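You operate a simulated robot arm through the tools that you are given. There is no shell and no other tool.

The job below is to be done with a simulated robot arm. You get a single attempt, and the scene is never put back.

Task
Fit the spring named on the lever stand into the clamp base and tighten the clamp lever.
Fine: cover off on to the rubber mat and pressed back on before the lever; the orange pin must come out.

Only the result counts: the job must be done as asked and must still hold three seconds after the hand-in. Knocking over, shifting, dropping, spilling or breaking anything else fails it. A push-on lid holds only when it is set on centred and level and pressed home; a screw cap is set on level and turned clockwise until tight.

Robot
A 6-joint arm with a two-finger parallel gripper, fixed in place. Base frame: the origin is at the foot of the arm, x ahead of it, y to its left, z up; the work surface is at about z = 840. Units: mm, degrees, N and s.
With the tool pointing down near the work surface it reaches from about 300 to 800 mm from the base axis. Its first joint turns from -166.0 to 166.0 degrees. Payload 3.43 kg.
The TCP is the grasp point between the finger pads, 34 mm short of the fingertips. In the tool frame z runs along the fingers and y along their closing line. Largest opening 128 mm; finger width 24, thickness 12; the body of the gripper, 48 by 130 mm, starts 96 mm behind the TCP.
Orientation is told as [roll, pitch, yaw] about the base's x, y, z axes, in that order, counted from this pose: with the fingers straight down and closing along the base's y, the tool's x points along the base's -x, its y along +y and its z along -z.

Tools
- The arm moves only by the tool play_rows. Its argument "commands" is a list of rows, each an object of numbers (a shift or turn left out is 0, a gripper value left out holds the last): "x", "y", "z": the shift along the tool's x, y, z in m; "rx", "ry", "rz": the turn, a rotation vector about the tool's x, y, z in degrees. In form: [{"x": .., "y": .., "z": .., "rx": .., "ry": .., "rz": ..}, ...]. A call has 1 to 20 rows; each row shifts and turns the commanded pose from where the row before left it, along the tool's axes as they then stand. "hand" is the gripper command, from -1 (shut) to 1 (fully open), values between in proportion, set as the call begins (left out, the last holds). Rows are played at 5 a second. More than 50 mm and 8.6 degrees between two rows, or a gripper value outside its range, and nothing of the call is played. A pose out of reach is approached as far as the arm can. The call stops where the force on the tool passes 40 N (or 10 N more than at its start, if that is more) or the arm is blocked; 0.2 s more then pass. Each finger travels about 45 mm/s and halts on what it meets, pressing with about 28 N; the grip force reading is that of the motor and also rises with nothing between the fingers. The clock runs only during rows and for 0.2 s after the last one: add rows that do not move to give the fingers time. The reply holds the time, the measured pose of the TCP, the force on the tool along the base axes, the opening and the grip force, in the units named above and with some noise, with the torque about the TCP (base axes, N m) and any sound that the robot's microphone picked up, and new pictures: "show" is both (left out), scene, wrist or none.
- Cameras (640 x 400 px; columns grow to the right, rows downward): "scene" is fixed at [56.7, 639.5, 1426.2]; the picture's right is [-0.71, -0.71, 0.00], its down [-0.41, 0.41, -0.82] and it looks along [0.58, -0.58, -0.57] (base axes); focal length 356 px, centre (320, 200). "wrist" rides on the gripper at [76, -11, -160] in the tool frame; the picture's right is [0.15, 0.99, 0.00], its down [-0.88, 0.13, -0.46] and it looks along [-0.45, 0.07, 0.89] (tool axes); focal length 234 px, centre (320, 200). There is no depth. A picture from a camera that has moved, and an enlarged one, comes with that camera's place and axes in the base frame and with its lens. The place of the scene camera against the robot may be out by one fixed shift of up to 18 mm in any direction.
- zoom(camera, box): a new picture of the part [left, top, right, bottom] of that camera's present view, enlarged. It takes no simulated time.
- job_done(): hands the job in; it is judged then, once.

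Places have to be worked out from the pictures, the camera data and where the tool is seen. Open the gripper and draw the arm clear of the work before you hand the job in, unless the task says otherwise.

The tools are called as name(argument=value, ...) on one line, values as JSON. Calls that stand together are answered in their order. play_rows: Moves the arm, as the interface text tells. Its arguments: {"type":"object","properties":{"commands":{"type":"array"},"hand":{"type":"number"},"show":{"type":"string","enum":["both","scene","wrist","none"]}},"required":["commands"]} The other tools are called the same way: zoom (camera, box) takes an enlarged picture of a part of a camera's view; job_done () hands the job in.

At the start:

```text
t: 0.0
tcp_pos: [430.9, 195.0, 1141.4]
tool_rot: [-0.1, 0.1, 0.0]
ft_force: [0.2, 0.2, -0.3]
ft_torque: [-0.01, 0.0, 0.0]
opening: 128.0
grasp_force: 0.1
```

scene: 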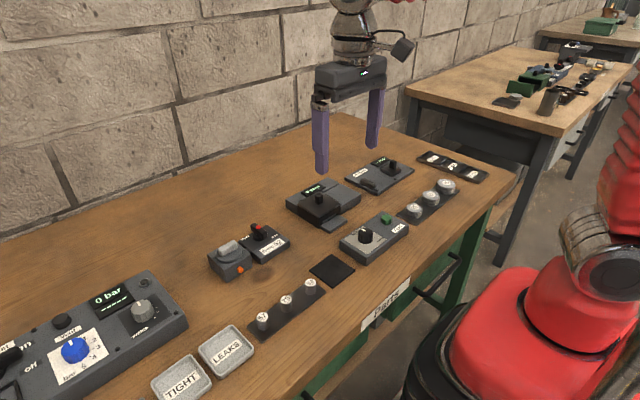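
wrist: 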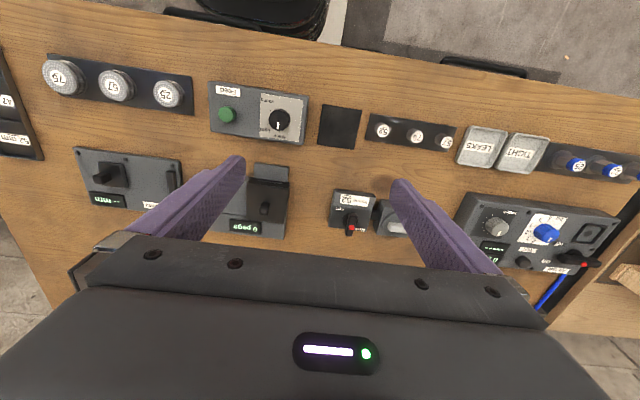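

I start by looking closely at the bench in both cameras to find the lever stand, the clamp base and the springs.

zoom(camera="scene", box=[190, 210, 350, 310])

zoom(camera="scene", box=[270, 140, 500, 280])

zoom(camera="wrist", box=[300, 80, 480, 240])

zoom(camera="scene", box=[0, 260, 260, 400])

```text
4.00 times, centred on (270, 260) of scene
camera zoom: at [56.7, 639.5, 1426.2], right [-0.71, -0.71, 0.0], down [-0.41, 0.41, -0.82], along [0.58, -0.58, -0.57], focal length 1426 px, centre (520, -40)
```

zoom: 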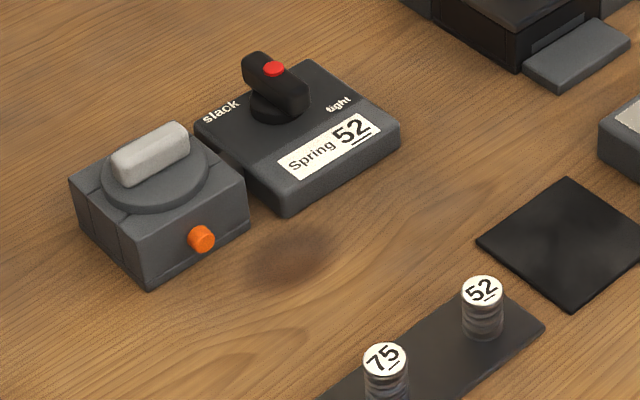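

```text
2.78 times, centred on (385, 210) of scene
camera zoom: at [56.7, 639.5, 1426.2], right [-0.71, -0.71, 0.0], down [-0.41, 0.41, -0.82], along [0.58, -0.58, -0.57], focal length 992 px, centre (139, 172)
```

zoom: 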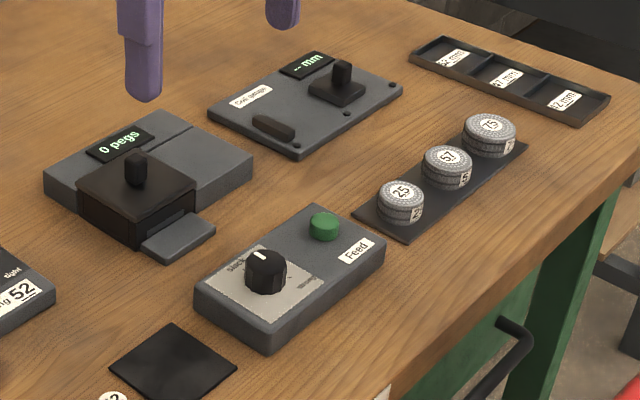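

```text
2.50 times, centred on (390, 160) of wrist
camera zoom: at [354.1, 184.1, 1301.7], right [-0.15, 0.99, 0.0], down [0.88, 0.13, 0.46], along [0.45, 0.07, -0.89], focal length 585 px, centre (145, 300)
```

zoom: 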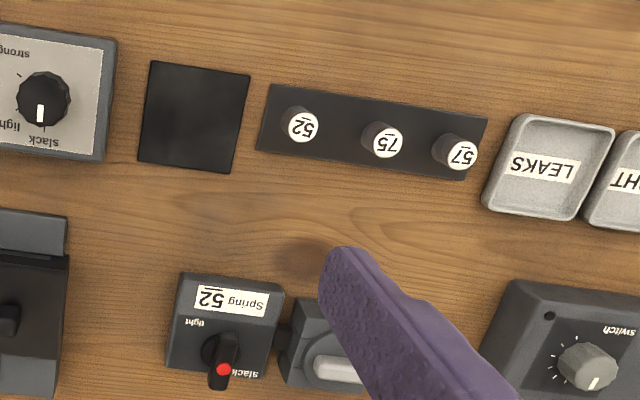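

```text
2.46 times, centred on (130, 330) of scene
camera zoom: at [56.7, 639.5, 1426.2], right [-0.71, -0.71, 0.0], down [-0.41, 0.41, -0.82], along [0.58, -0.58, -0.57], focal length 878 px, centre (788, -120)
```

zoom: 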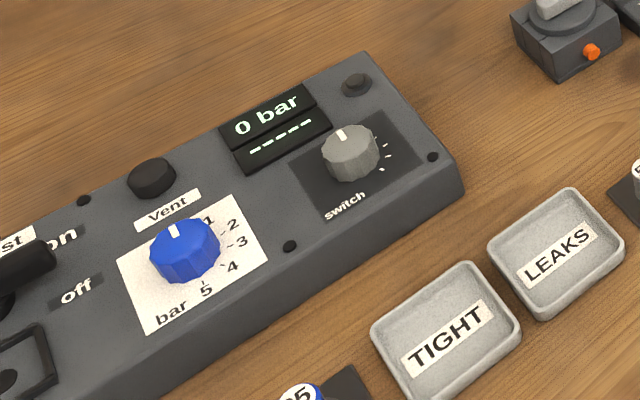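

The stand names "Spring 52", at slack now; the clamp base with its round grey cover and orange pin is just beside it, the springs 52/75/57 are on the rail and the square mat is at their right. I move the tool over the work area, staying high, for a better wrist view.

play_rows(commands=[{"x": -0.03, "y": 0.035, "z": 0.01}, {"x": -0.03, "y": 0.035, "z": 0.01}, {"x": -0.03, "y": 0.035, "z": 0.01}, {"x": -0.02, "y": 0.035, "z": 0.01}, {}], hand=1)

```text
t: 1.2
tcp_pos: [539.5, 337.0, 1102.4]
tool_rot: [0.0, 0.0, 0.0]
ft_force: [0.2, -0.2, 0.4]
ft_torque: [-0.02, 0.01, 0.01]
opening: 128.1
grasp_force: 0.1
camera wrist: at [463.7, 324.0, 1261.0], right [-0.15, 0.99, 0.0], down [0.88, 0.13, 0.46], along [0.45, 0.07, -0.89], focal length 234 px, centre (320, 200)
```

scene: 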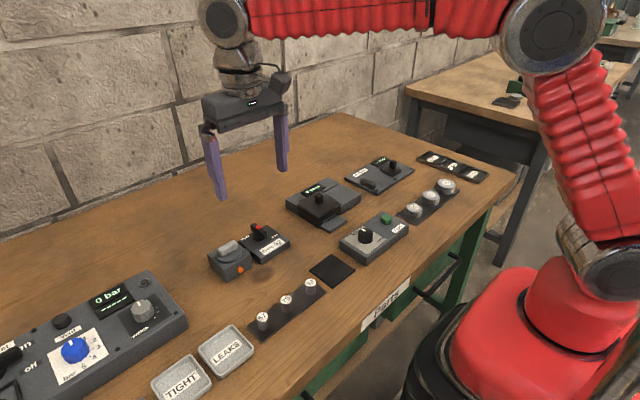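
wrist: 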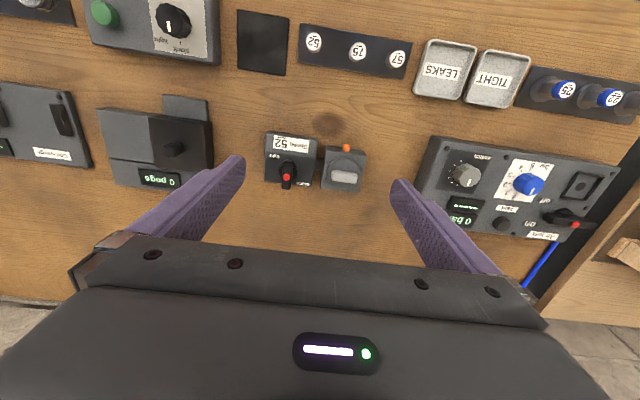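

Now the clamp base and stand are visible between the fingers. I zoom in for measurements.

zoom(camera="wrist", box=[250, 110, 390, 198])

zoom(camera="wrist", box=[220, 0, 420, 125])

zoom(camera="scene", box=[200, 215, 300, 278])

zoom(camera="scene", box=[240, 245, 370, 340])

```text
4.55 times, centred on (320, 154) of wrist
camera zoom: at [463.7, 324.0, 1261.0], right [-0.15, 0.99, 0.0], down [0.88, 0.13, 0.46], along [0.45, 0.07, -0.89], focal length 1064 px, centre (320, 409)
```

zoom: 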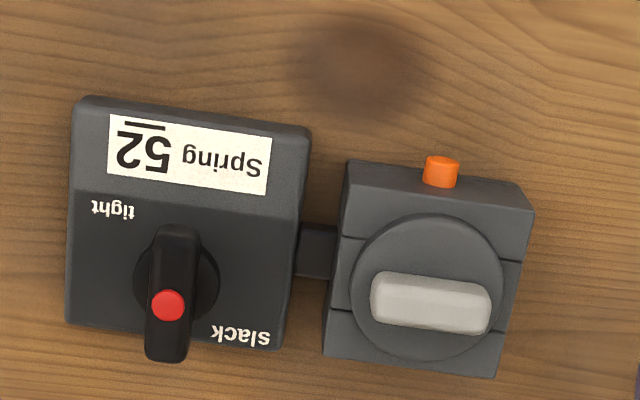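

```text
3.20 times, centred on (320, 62) of wrist
camera zoom: at [463.7, 324.0, 1261.0], right [-0.15, 0.99, 0.0], down [0.88, 0.13, 0.46], along [0.45, 0.07, -0.89], focal length 749 px, centre (320, 640)
```

zoom: 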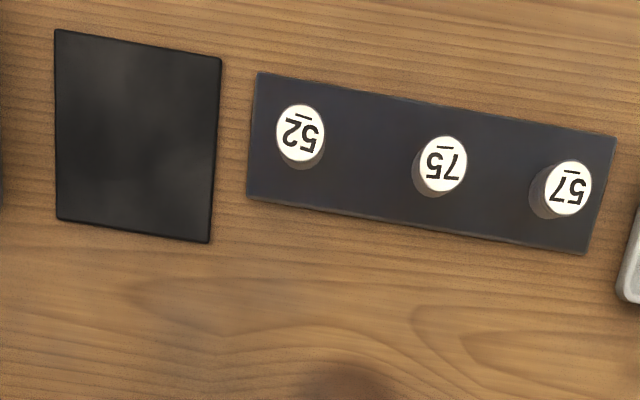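

```text
6.35 times, centred on (250, 246) of scene
camera zoom: at [56.7, 639.5, 1426.2], right [-0.71, -0.71, 0.0], down [-0.41, 0.41, -0.82], along [0.58, -0.58, -0.57], focal length 2264 px, centre (764, -95)
```

zoom: 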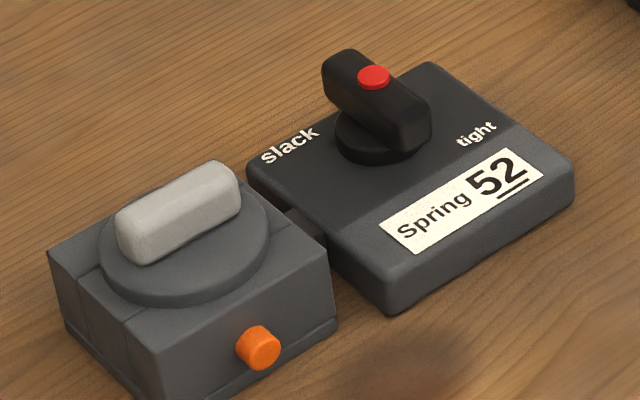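

```text
4.21 times, centred on (305, 292) of scene
camera zoom: at [56.7, 639.5, 1426.2], right [-0.71, -0.71, 0.0], down [-0.41, 0.41, -0.82], along [0.58, -0.58, -0.57], focal length 1501 px, centre (383, -190)
```

zoom: 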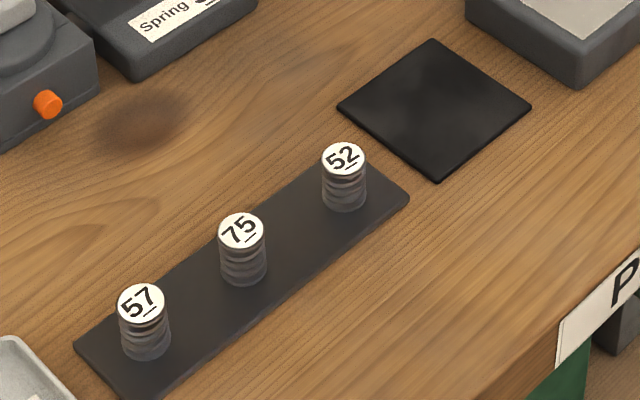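

Spring 52 is at about (417, 309), mat centre about (426, 233), cover about (599, 387), lever pivot to its right. I go closer over the clamp base for sharper measurement.

play_rows(commands=[{"x": -0.02, "y": 0.012, "z": 0.035}, {"x": -0.02, "y": 0.012, "z": 0.035}, {"x": -0.01, "y": 0.012, "z": 0.03}, {}], hand=1)

zoom(camera="wrist", box=[240, 90, 400, 190])

```text
t: 2.2
tcp_pos: [591.6, 375.0, 1005.6]
tool_rot: [-0.1, 0.0, 0.0]
ft_force: [-0.1, 0.1, 0.7]
ft_torque: [0.02, 0.02, 0.0]
opening: 128.0
grasp_force: 0.0
camera wrist: at [514.5, 361.7, 1163.8], right [-0.15, 0.99, 0.0], down [0.88, 0.13, 0.46], along [0.45, 0.07, -0.89], focal length 234 px, centre (320, 200)
```

scene: 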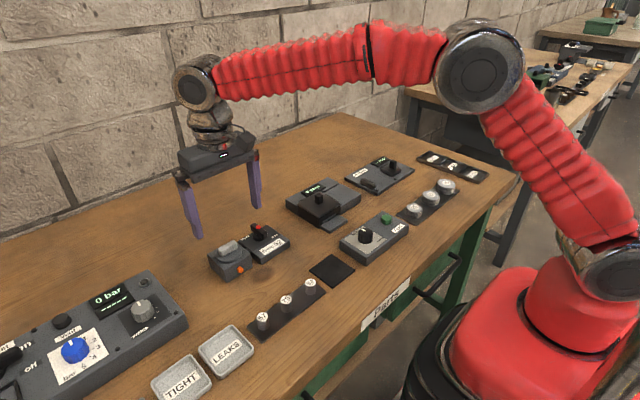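
wrist: 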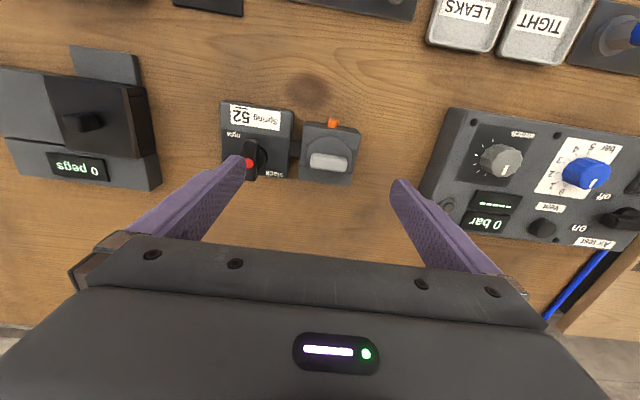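

```text
4.00 times, centred on (320, 140) of wrist
camera zoom: at [514.5, 361.7, 1163.8], right [-0.15, 0.99, 0.0], down [0.88, 0.13, 0.46], along [0.45, 0.07, -0.89], focal length 937 px, centre (320, 440)
```

zoom: 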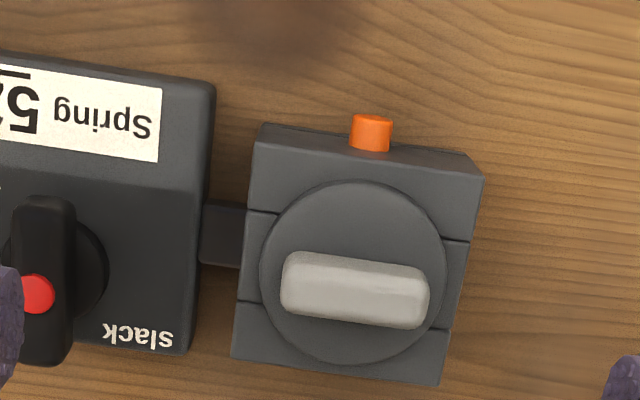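

The block comes out as an axis-aligned 70 mm square centred about (600, 385), and its grip bar lies along y. I zoom the scene camera to get heights of the block, cover and lever.

zoom(camera="scene", box=[200, 232, 260, 286])

zoom(camera="scene", box=[236, 214, 296, 268])

```text
7.41 times, centred on (230, 259) of scene
camera zoom: at [56.7, 639.5, 1426.2], right [-0.71, -0.71, 0.0], down [-0.41, 0.41, -0.82], along [0.58, -0.58, -0.57], focal length 2641 px, centre (987, -237)
```

zoom: 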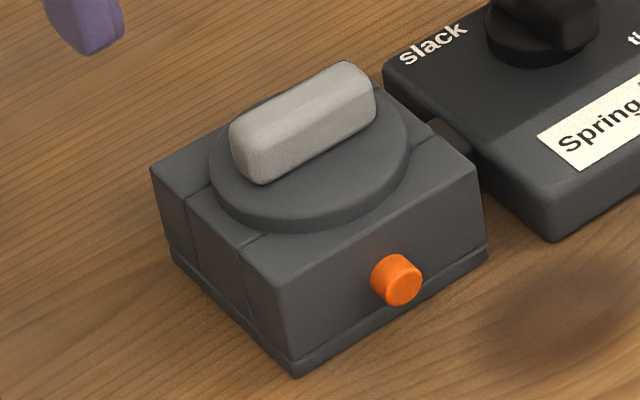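

```text
7.41 times, centred on (266, 241) of scene
camera zoom: at [56.7, 639.5, 1426.2], right [-0.71, -0.71, 0.0], down [-0.41, 0.41, -0.82], along [0.58, -0.58, -0.57], focal length 2641 px, centre (720, -104)
```

zoom: 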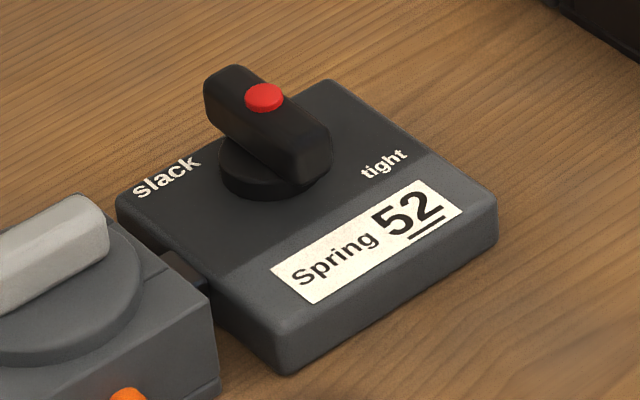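

Heights: block top about 873, disc top about 880, grip bar top about 894. I check the settled pose with an idle row before descending.

play_rows(commands=[{}, {}], hand=1, show="wrist")

zoom(camera="wrist", box=[220, 90, 380, 190])

```text
t: 2.8
tcp_pos: [592.3, 373.9, 1004.1]
tool_rot: [0.0, 0.0, 0.0]
ft_force: [0.0, 0.6, -0.1]
ft_torque: [0.0, -0.03, -0.02]
opening: 127.9
grasp_force: 0.0
camera wrist: at [514.4, 361.5, 1163.8], right [-0.15, 0.99, 0.0], down [0.88, 0.13, 0.46], along [0.45, 0.07, -0.89], focal length 234 px, centre (320, 200)
```

wrist: 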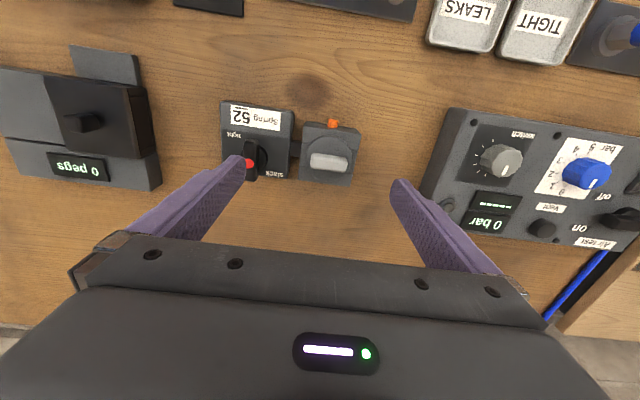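

```text
4.00 times, centred on (300, 140) of wrist
camera zoom: at [514.4, 361.5, 1163.8], right [-0.15, 0.99, 0.0], down [0.88, 0.13, 0.46], along [0.45, 0.07, -0.89], focal length 937 px, centre (400, 440)
```

zoom: 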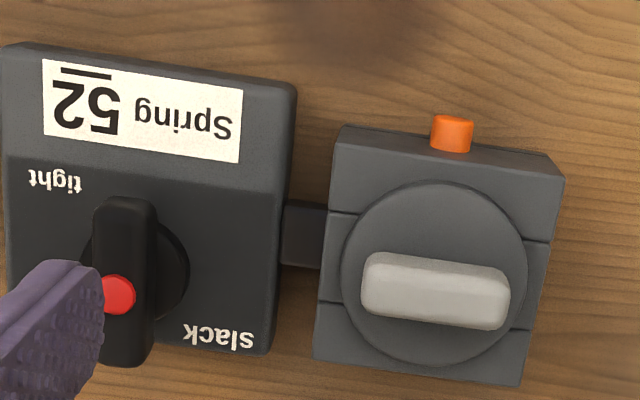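

The camera-derived tool position is about (590.4, 372.5, 1003.8). I narrow the fingers to about 70 mm and shift over the cover centre, coming down to just above the bar.

play_rows(commands=[{"x": -0.0046, "y": 0.0062, "z": 0.0}, {"x": -0.0046, "y": 0.0062, "z": 0.023}, {"z": 0.023}, {"z": 0.02}, {}, {}], hand=0.1)

zoom(camera="wrist", box=[240, 100, 400, 200])

zoom(camera="scene", box=[180, 200, 300, 290])

```text
t: 4.2
tcp_pos: [600.3, 384.9, 936.1]
tool_rot: [0.0, 0.0, 0.1]
ft_force: [0.2, 0.0, 0.4]
ft_torque: [-0.02, -0.01, 0.01]
opening: 70.3
grasp_force: 0.1
camera wrist: at [523.7, 373.0, 1095.5], right [-0.15, 0.99, 0.0], down [0.88, 0.13, 0.46], along [0.45, 0.07, -0.89], focal length 234 px, centre (320, 200)
```

scene: 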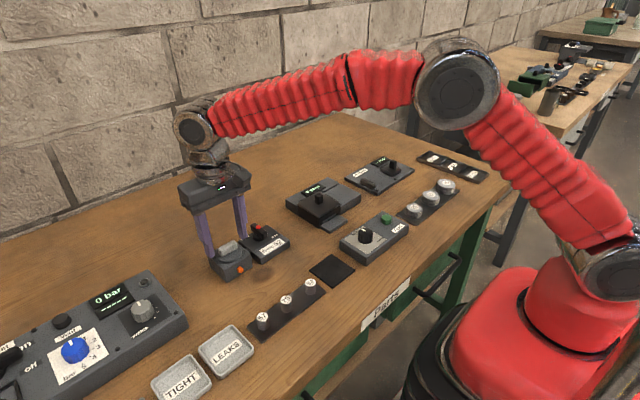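
wrist: 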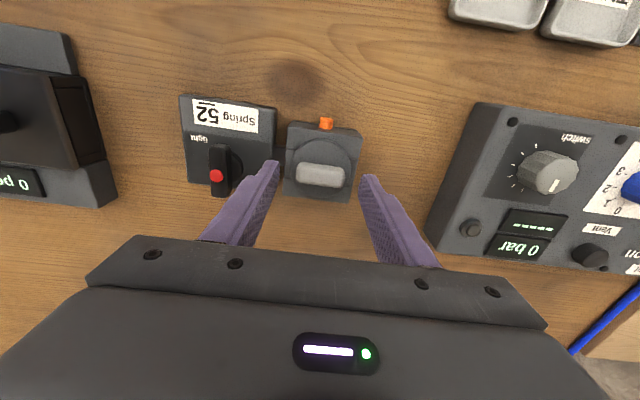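

```text
4.00 times, centred on (320, 150) of wrist
camera zoom: at [523.7, 373.0, 1095.5], right [-0.15, 0.99, 0.0], down [0.88, 0.13, 0.46], along [0.45, 0.07, -0.89], focal length 937 px, centre (320, 400)
```

zoom: 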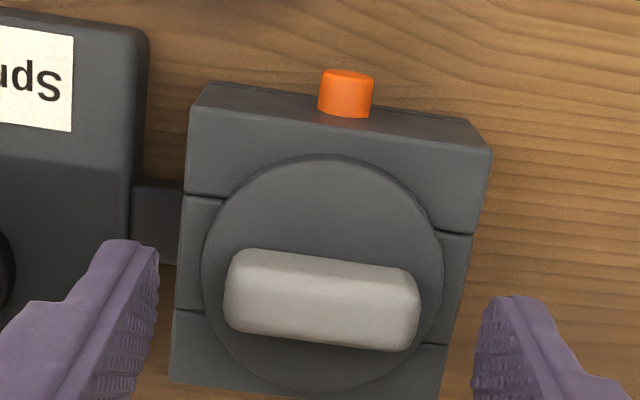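

```text
4.44 times, centred on (240, 245) of scene
camera zoom: at [56.7, 639.5, 1426.2], right [-0.71, -0.71, 0.0], down [-0.41, 0.41, -0.82], along [0.58, -0.58, -0.57], focal length 1585 px, centre (676, 0)
```

zoom: 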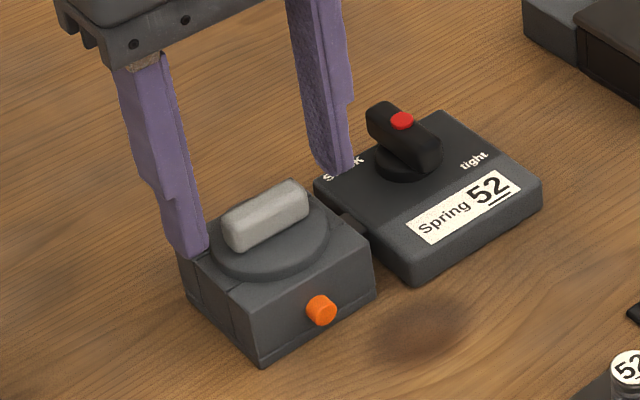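

The bar measures about 45 mm long, centred at (600.2, 385.5); the tool is within 1.5 mm. I go down so the fingertips sit just above the disc, watching the force.

play_rows(commands=[{"x": -0.0005, "y": 0.0015, "z": 0.006}, {"z": 0.006}, {"z": 0.005}, {}, {}], hand=0.1)

zoom(camera="wrist", box=[240, 100, 400, 200])

zoom(camera="scene", box=[190, 210, 270, 290])

```text
t: 5.4
tcp_pos: [599.8, 385.8, 918.5]
tool_rot: [0.0, 0.0, -0.1]
ft_force: [1.0, 0.1, -0.2]
ft_torque: [-0.03, -0.01, 0.01]
opening: 70.3
grasp_force: 0.1
camera wrist: at [523.8, 374.5, 1078.6], right [-0.15, 0.99, 0.0], down [0.88, 0.13, 0.46], along [0.45, 0.07, -0.89], focal length 234 px, centre (320, 200)
```

scene: 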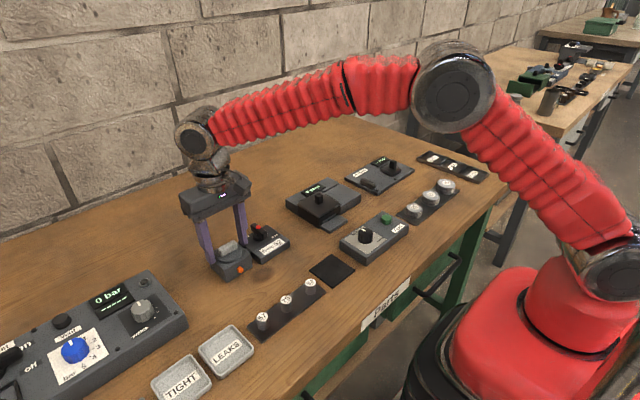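
wrist: 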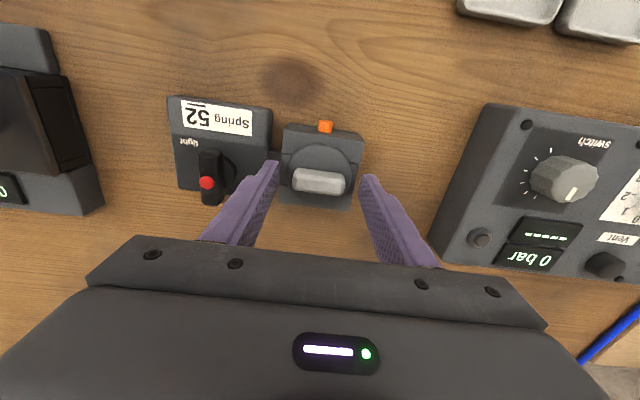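

```text
4.00 times, centred on (320, 150) of wrist
camera zoom: at [523.8, 374.5, 1078.6], right [-0.15, 0.99, 0.0], down [0.88, 0.13, 0.46], along [0.45, 0.07, -0.89], focal length 937 px, centre (320, 400)
```

zoom: 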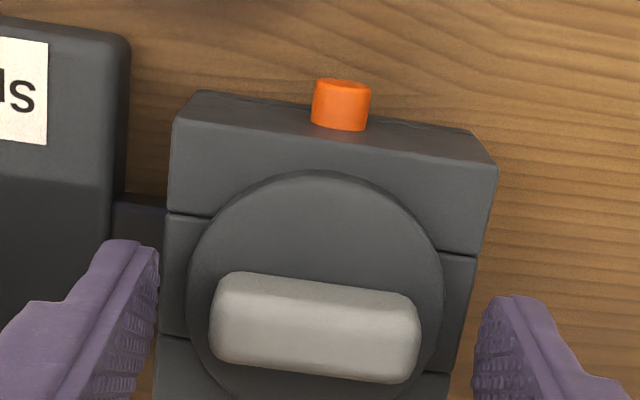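

```text
5.00 times, centred on (230, 250) of scene
camera zoom: at [56.7, 639.5, 1426.2], right [-0.71, -0.71, 0.0], down [-0.41, 0.41, -0.82], along [0.58, -0.58, -0.57], focal length 1783 px, centre (770, -50)
```

zoom: 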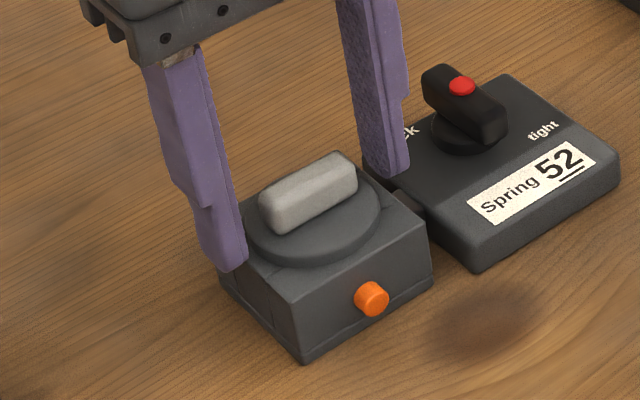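

Tips are about 4 mm above the disc with the bar centred between the fingers. I close on the bar ends.

play_rows(commands=[{}, {}, {}, {}], hand=-1, show="wrist")

zoom(camera="scene", box=[190, 210, 270, 290])

```text
t: 6.4
tcp_pos: [600.4, 386.5, 918.8]
tool_rot: [0.0, 0.0, 0.1]
ft_force: [0.2, -0.8, -0.1]
ft_torque: [0.05, 0.0, -0.07]
opening: 56.6
grasp_force: 28.5
heard: snap
camera wrist: at [523.8, 374.5, 1078.6], right [-0.15, 0.99, 0.0], down [0.88, 0.13, 0.46], along [0.45, 0.07, -0.89], focal length 234 px, centre (320, 200)
```

wrist: 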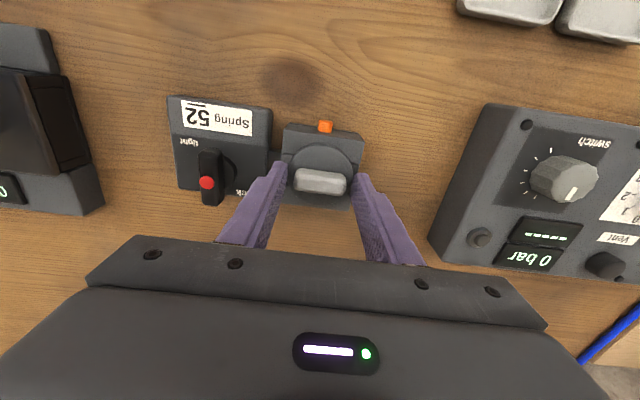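

```text
5.00 times, centred on (230, 250) of scene
camera zoom: at [56.7, 639.5, 1426.2], right [-0.71, -0.71, 0.0], down [-0.41, 0.41, -0.82], along [0.58, -0.58, -0.57], focal length 1783 px, centre (770, -50)
```

zoom: 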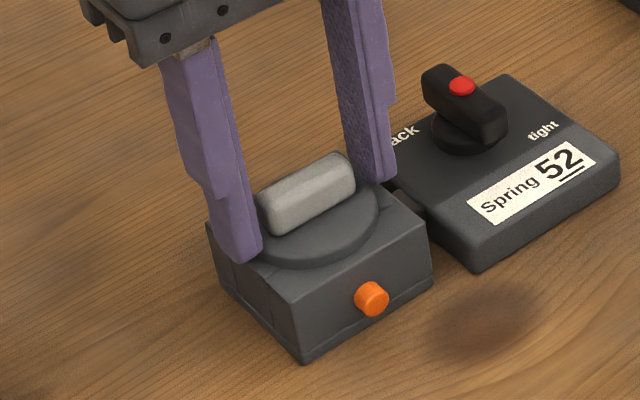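

The fingers stopped at 56.6 mm, i.e. on the disc rim rather than the bar ends, and a snap was heard. I look closely at how the cover sits before doing anything else.

zoom(camera="wrist", box=[260, 100, 380, 220])

zoom(camera="scene", box=[205, 235, 255, 285])

```text
3.33 times, centred on (320, 160) of wrist
camera zoom: at [523.8, 374.5, 1078.6], right [-0.15, 0.99, 0.0], down [0.88, 0.13, 0.46], along [0.45, 0.07, -0.89], focal length 781 px, centre (320, 333)
```

zoom: 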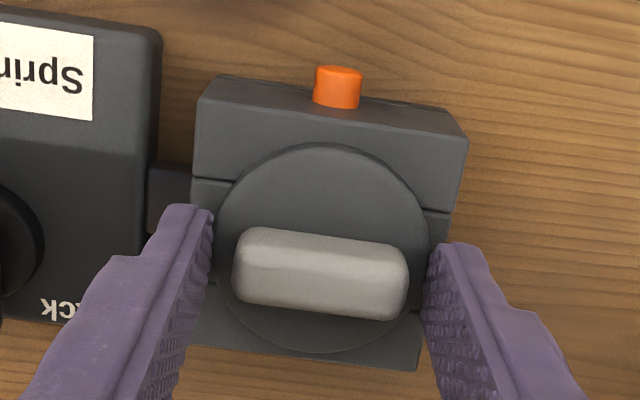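

```text
8.00 times, centred on (230, 260) of scene
camera zoom: at [56.7, 639.5, 1426.2], right [-0.71, -0.71, 0.0], down [-0.41, 0.41, -0.82], along [0.58, -0.58, -0.57], focal length 2852 px, centre (1040, -280)
```

zoom: 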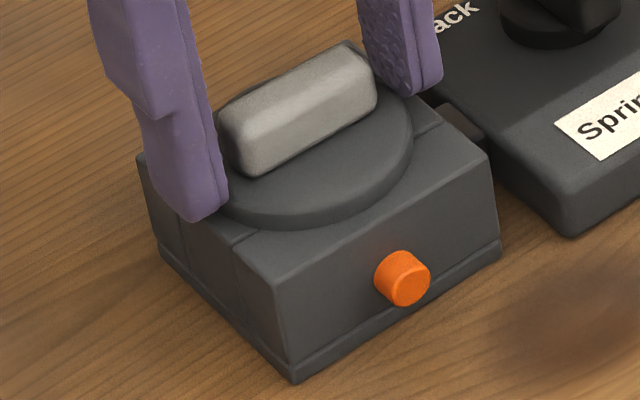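

The cover looks seated but the fingers only hold the rim. I open, rise 5 mm so the tips clear the disc, and close again on the bar ends.

play_rows(commands=[{}, {}, {"z": -0.003}, {"z": -0.002}, {}, {}], hand=0.1, show="wrist")

zoom(camera="wrist", box=[260, 100, 380, 220])

zoom(camera="scene", box=[205, 235, 255, 285])

```text
t: 7.8
tcp_pos: [601.5, 386.3, 924.4]
tool_rot: [0.0, 0.1, 0.0]
ft_force: [-0.1, 0.1, -0.3]
ft_torque: [-0.03, 0.02, 0.01]
opening: 70.5
grasp_force: 0.1
heard: snap
camera wrist: at [523.8, 374.5, 1084.0], right [-0.15, 0.99, 0.0], down [0.88, 0.13, 0.46], along [0.45, 0.07, -0.89], focal length 234 px, centre (320, 200)
```

wrist: 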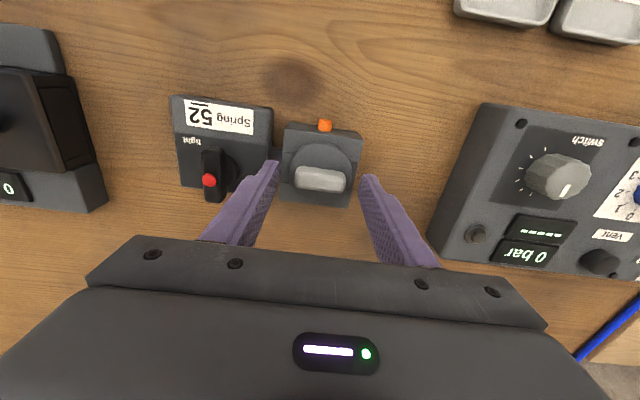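

```text
3.33 times, centred on (320, 160) of wrist
camera zoom: at [523.8, 374.5, 1084.0], right [-0.15, 0.99, 0.0], down [0.88, 0.13, 0.46], along [0.45, 0.07, -0.89], focal length 781 px, centre (320, 333)
```

zoom: 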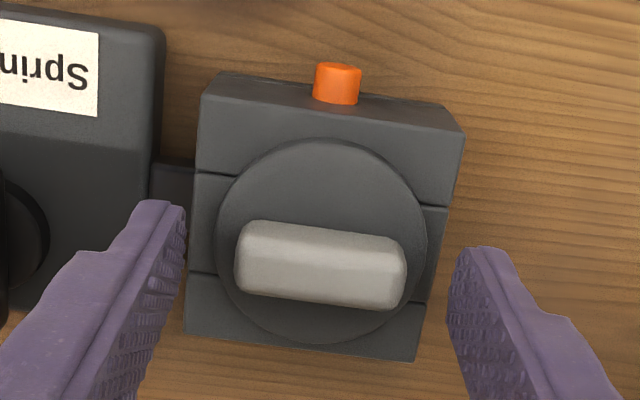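

```text
8.00 times, centred on (230, 260) of scene
camera zoom: at [56.7, 639.5, 1426.2], right [-0.71, -0.71, 0.0], down [-0.41, 0.41, -0.82], along [0.58, -0.58, -0.57], focal length 2852 px, centre (1040, -280)
```

zoom: 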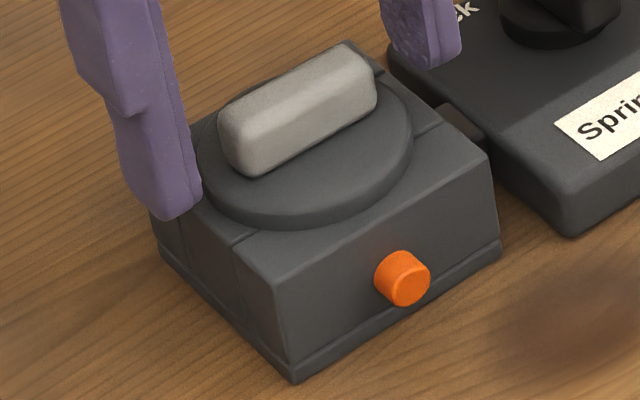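

Snap again as the rim was released, so the cover is seated as before. Tips now about 890; closing on the bar ends.

play_rows(commands=[{}, {}, {}, {}], hand=-1, show="wrist")

zoom(camera="wrist", box=[260, 100, 380, 220])

zoom(camera="scene", box=[205, 235, 255, 285])

```text
t: 8.8
tcp_pos: [600.8, 386.2, 924.7]
tool_rot: [0.0, 0.0, -0.1]
ft_force: [-0.6, 0.0, 1.0]
ft_torque: [0.01, 0.01, 0.0]
opening: 42.3
grasp_force: 28.0
camera wrist: at [523.8, 374.5, 1083.9], right [-0.15, 0.99, 0.0], down [0.88, 0.13, 0.46], along [0.45, 0.07, -0.89], focal length 234 px, centre (320, 200)
```

wrist: 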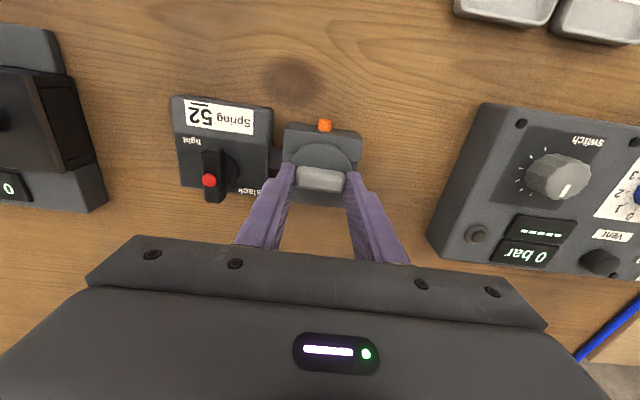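

```text
3.33 times, centred on (320, 160) of wrist
camera zoom: at [523.8, 374.5, 1083.9], right [-0.15, 0.99, 0.0], down [0.88, 0.13, 0.46], along [0.45, 0.07, -0.89], focal length 781 px, centre (320, 333)
```

zoom: 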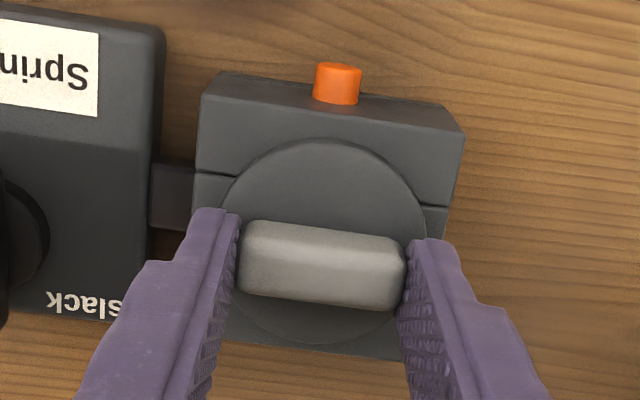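

```text
8.00 times, centred on (230, 260) of scene
camera zoom: at [56.7, 639.5, 1426.2], right [-0.71, -0.71, 0.0], down [-0.41, 0.41, -0.82], along [0.58, -0.58, -0.57], focal length 2852 px, centre (1040, -280)
```

zoom: 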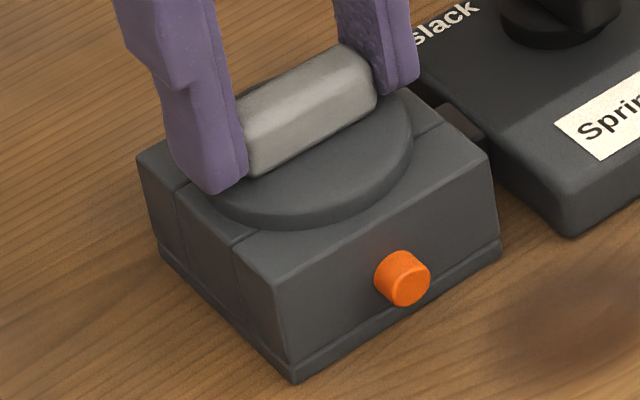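

The bar ends are held at 42.3 mm with tips just over the disc. I lift straight up in small steps to pull the cover off.

play_rows(commands=[{"z": -0.002}, {"z": -0.002}, {"z": -0.003}, {"z": -0.004}, {"z": -0.006}, {"z": -0.01}, {"z": -0.015}, {}], hand=-1)

zoom(camera="scene", box=[190, 210, 270, 290])

zoom(camera="wrist", box=[260, 90, 380, 210])

```text
t: 10.6
tcp_pos: [600.5, 386.2, 965.7]
tool_rot: [0.0, 0.0, 0.0]
ft_force: [-0.5, 1.1, -0.6]
ft_torque: [0.03, -0.02, -0.01]
opening: 42.4
grasp_force: 27.9
heard: snap
camera wrist: at [524.0, 373.6, 1125.9], right [-0.15, 0.99, 0.0], down [0.88, 0.13, 0.46], along [0.45, 0.07, -0.89], focal length 234 px, centre (320, 200)
```

scene: 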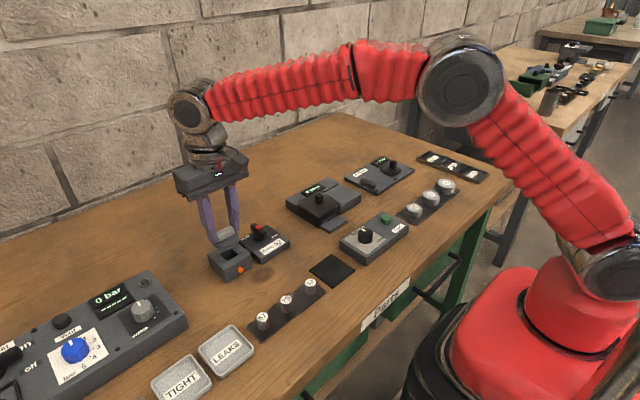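
wrist: 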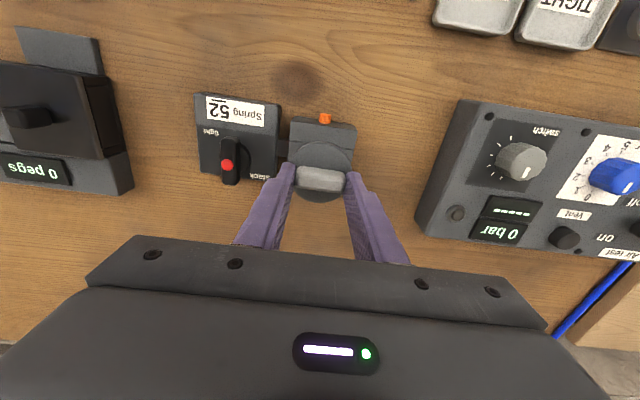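

```text
5.00 times, centred on (230, 250) of scene
camera zoom: at [56.7, 639.5, 1426.2], right [-0.71, -0.71, 0.0], down [-0.41, 0.41, -0.82], along [0.58, -0.58, -0.57], focal length 1783 px, centre (770, -50)
```

zoom: 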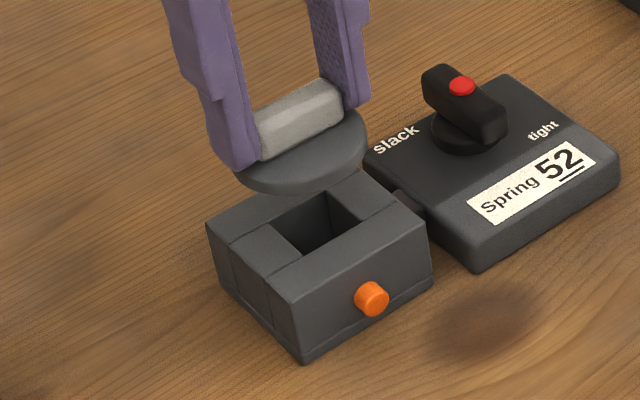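

```text
3.33 times, centred on (320, 150) of wrist
camera zoom: at [524.0, 373.6, 1125.9], right [-0.15, 0.99, 0.0], down [0.88, 0.13, 0.46], along [0.45, 0.07, -0.89], focal length 781 px, centre (320, 367)
```

zoom: 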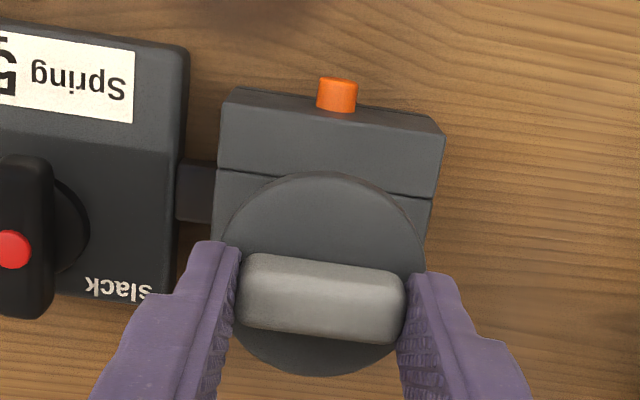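

The cover snapped off and is held; the block shows a square pocket. The mat corners compute to x 391–465, y 194–268, so its centre is about (428, 231); I carry the cover over it at this height.

play_rows(commands=[{"x": 0.0343, "y": -0.0306}, {"x": 0.0343, "y": -0.0306}, {"x": 0.0343, "y": -0.0306}, {"x": 0.0343, "y": -0.0306}, {"x": 0.0343, "y": -0.0306}, {}, {}], hand=-1)

zoom(camera="wrist", box=[240, 80, 400, 220])

zoom(camera="scene", box=[280, 180, 400, 300])

zoom(camera="scene", box=[205, 225, 265, 285])

```text
t: 12.2
tcp_pos: [430.0, 233.4, 966.7]
tool_rot: [0.1, 0.0, 0.1]
ft_force: [0.7, 0.1, -0.1]
ft_torque: [0.01, 0.02, 0.0]
opening: 42.5
grasp_force: 27.8
camera wrist: at [352.3, 220.9, 1126.5], right [-0.15, 0.99, 0.0], down [0.88, 0.13, 0.46], along [0.45, 0.07, -0.89], focal length 234 px, centre (320, 200)
```

scene: 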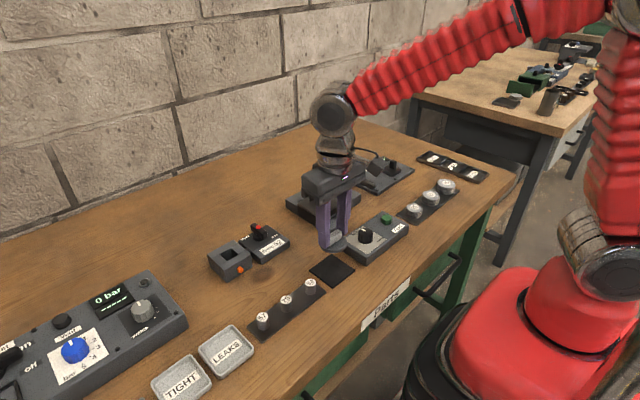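
wrist: 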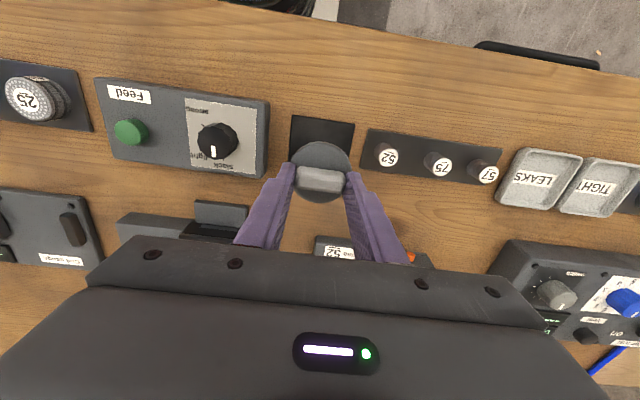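

```text
2.86 times, centred on (320, 150) of wrist
camera zoom: at [352.3, 220.9, 1126.5], right [-0.15, 0.99, 0.0], down [0.88, 0.13, 0.46], along [0.45, 0.07, -0.89], focal length 669 px, centre (320, 343)
```

zoom: 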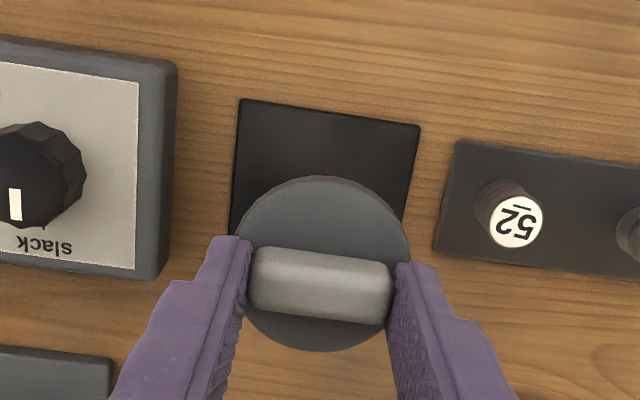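

```text
3.33 times, centred on (340, 240) of scene
camera zoom: at [56.7, 639.5, 1426.2], right [-0.71, -0.71, 0.0], down [-0.41, 0.41, -0.82], along [0.58, -0.58, -0.57], focal length 1188 px, centre (253, 67)
```

zoom: 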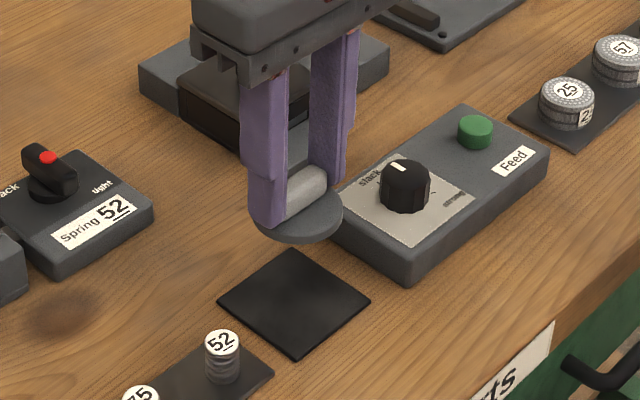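

```text
6.67 times, centred on (235, 255) of scene
camera zoom: at [56.7, 639.5, 1426.2], right [-0.71, -0.71, 0.0], down [-0.41, 0.41, -0.82], along [0.58, -0.58, -0.57], focal length 2377 px, centre (887, -167)
```

zoom: 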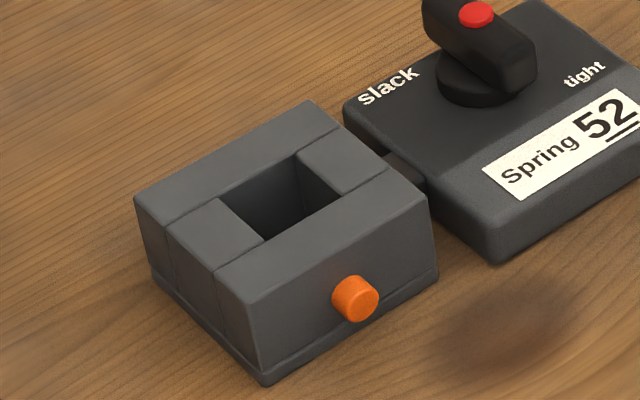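

The cover hangs over the mat centre (tool at 428.3, 231.9; mat centre 428, 231.3). I lower it most of the way and look.

play_rows(commands=[{"z": 0.025}, {"z": 0.02}, {"z": 0.015}, {"z": 0.006}, {}, {}], hand=-1, show="wrist")

zoom(camera="scene", box=[290, 210, 370, 290])

```text
t: 13.6
tcp_pos: [429.5, 232.9, 899.9]
tool_rot: [0.0, 0.1, 0.1]
ft_force: [0.3, 0.1, -1.0]
ft_torque: [0.0, 0.02, 0.01]
opening: 42.6
grasp_force: 27.9
camera wrist: at [351.9, 221.3, 1059.8], right [-0.15, 0.99, 0.0], down [0.88, 0.13, 0.46], along [0.45, 0.07, -0.89], focal length 234 px, centre (320, 200)
```

wrist: 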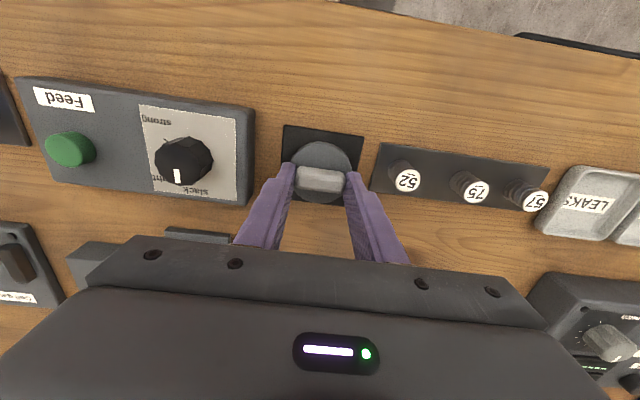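

```text
5.00 times, centred on (330, 250) of scene
camera zoom: at [56.7, 639.5, 1426.2], right [-0.71, -0.71, 0.0], down [-0.41, 0.41, -0.82], along [0.58, -0.58, -0.57], focal length 1783 px, centre (270, -50)
```

zoom: 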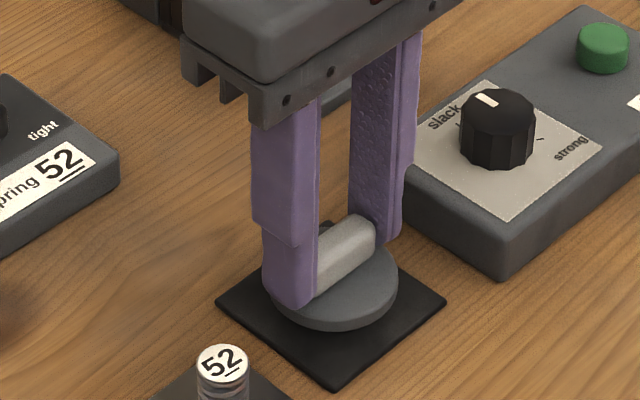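

The cover is a few mm above the mat and well within it. I lower in 1 mm steps, reading the force.

play_rows(commands=[{"z": 0.001}, {"z": 0.001}, {"z": 0.001}, {}], hand=-1, show="none")

zoom(camera="scene", box=[300, 230, 360, 290])

```text
t: 14.6
tcp_pos: [429.5, 232.6, 897.2]
tool_rot: [0.0, -0.1, -0.1]
ft_force: [0.3, 0.3, -1.2]
ft_torque: [-0.03, -0.04, -0.02]
opening: 42.2
grasp_force: 27.1
```

```text
6.67 times, centred on (330, 260) of scene
camera zoom: at [56.7, 639.5, 1426.2], right [-0.71, -0.71, 0.0], down [-0.41, 0.41, -0.82], along [0.58, -0.58, -0.57], focal length 2377 px, centre (253, -200)
```

zoom: 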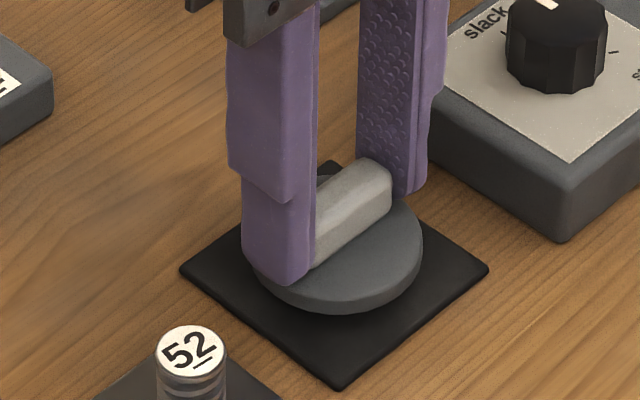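

play_rows(commands=[{"z": 0.001}, {"z": 0.001}, {}], hand=-1, show="none")

```text
t: 15.4
tcp_pos: [429.9, 235.0, 894.3]
tool_rot: [-0.1, 0.0, 0.0]
ft_force: [-0.1, -0.2, -1.3]
ft_torque: [0.01, 0.02, 0.0]
opening: 42.6
grasp_force: 28.0
```

Still only the cover's weight in the reading, so no contact yet; another millimetre at a time.

play_rows(commands=[{"z": 0.001}, {}], hand=-1, show="none")

zoom(camera="scene", box=[300, 230, 360, 290])

```text
t: 16.0
tcp_pos: [429.4, 234.4, 894.0]
tool_rot: [0.0, 0.0, 0.0]
ft_force: [0.2, 0.0, -0.4]
ft_torque: [0.01, -0.01, -0.03]
opening: 42.6
grasp_force: 27.9
```

```text
6.67 times, centred on (330, 260) of scene
camera zoom: at [56.7, 639.5, 1426.2], right [-0.71, -0.71, 0.0], down [-0.41, 0.41, -0.82], along [0.58, -0.58, -0.57], focal length 2377 px, centre (253, -200)
```

zoom: 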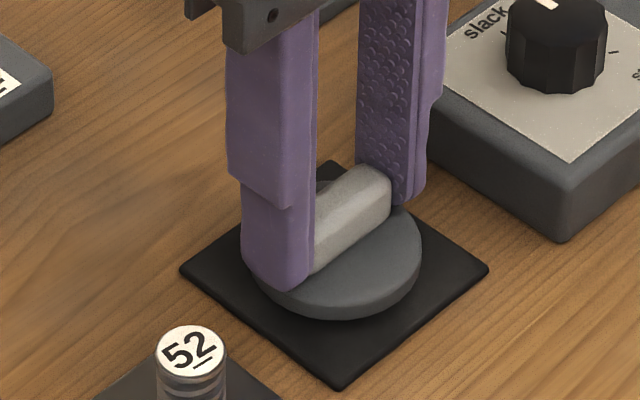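

play_rows(commands=[{"z": 0.001}, {}], hand=-1, show="none")

```text
t: 16.6
tcp_pos: [429.2, 232.9, 892.0]
tool_rot: [0.0, 0.0, 0.0]
ft_force: [0.0, 0.3, -0.5]
ft_torque: [0.03, -0.02, 0.03]
opening: 42.6
grasp_force: 27.8
```

play_rows(commands=[{"z": 0.001}, {}], hand=-1, show="wrist")

zoom(camera="scene", box=[300, 230, 360, 290])

```text
t: 17.2
tcp_pos: [429.5, 232.2, 892.5]
tool_rot: [0.0, 0.0, -0.1]
ft_force: [-0.4, -0.9, -0.4]
ft_torque: [0.0, 0.03, 0.02]
opening: 42.4
grasp_force: 28.0
camera wrist: at [352.5, 221.0, 1052.3], right [-0.15, 0.99, 0.0], down [0.88, 0.13, 0.46], along [0.45, 0.07, -0.89], focal length 234 px, centre (320, 200)
```

wrist: 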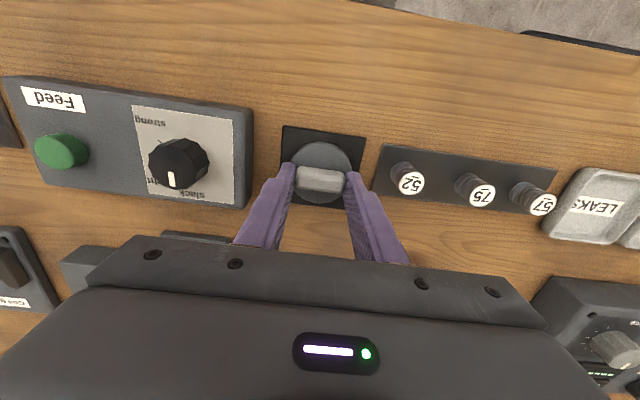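

```text
6.67 times, centred on (330, 260) of scene
camera zoom: at [56.7, 639.5, 1426.2], right [-0.71, -0.71, 0.0], down [-0.41, 0.41, -0.82], along [0.58, -0.58, -0.57], focal length 2377 px, centre (253, -200)
```

zoom: 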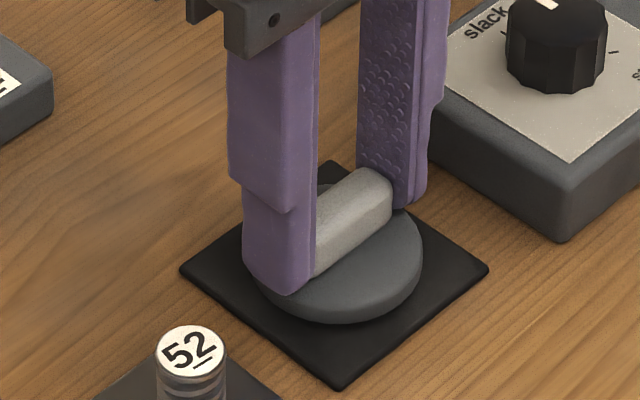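

play_rows(commands=[{"z": 0.001}, {}], hand=-1, show="none")

```text
t: 17.8
tcp_pos: [429.3, 232.8, 892.2]
tool_rot: [0.0, -0.1, 0.0]
ft_force: [-0.3, -0.8, -0.8]
ft_torque: [0.01, 0.01, -0.01]
opening: 42.5
grasp_force: 28.2
```

play_rows(commands=[{"z": 0.001}, {}], hand=-1, show="none")

zoom(camera="scene", box=[300, 230, 360, 290])

```text
t: 18.4
tcp_pos: [429.0, 232.2, 889.9]
tool_rot: [0.0, 0.0, -0.1]
ft_force: [0.6, -0.1, -1.2]
ft_torque: [-0.01, 0.0, 0.0]
opening: 42.5
grasp_force: 28.5
```

```text
6.67 times, centred on (330, 260) of scene
camera zoom: at [56.7, 639.5, 1426.2], right [-0.71, -0.71, 0.0], down [-0.41, 0.41, -0.82], along [0.58, -0.58, -0.57], focal length 2377 px, centre (253, -200)
```

zoom: 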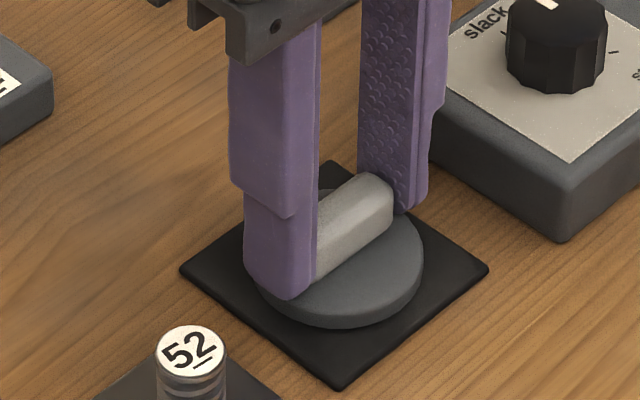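

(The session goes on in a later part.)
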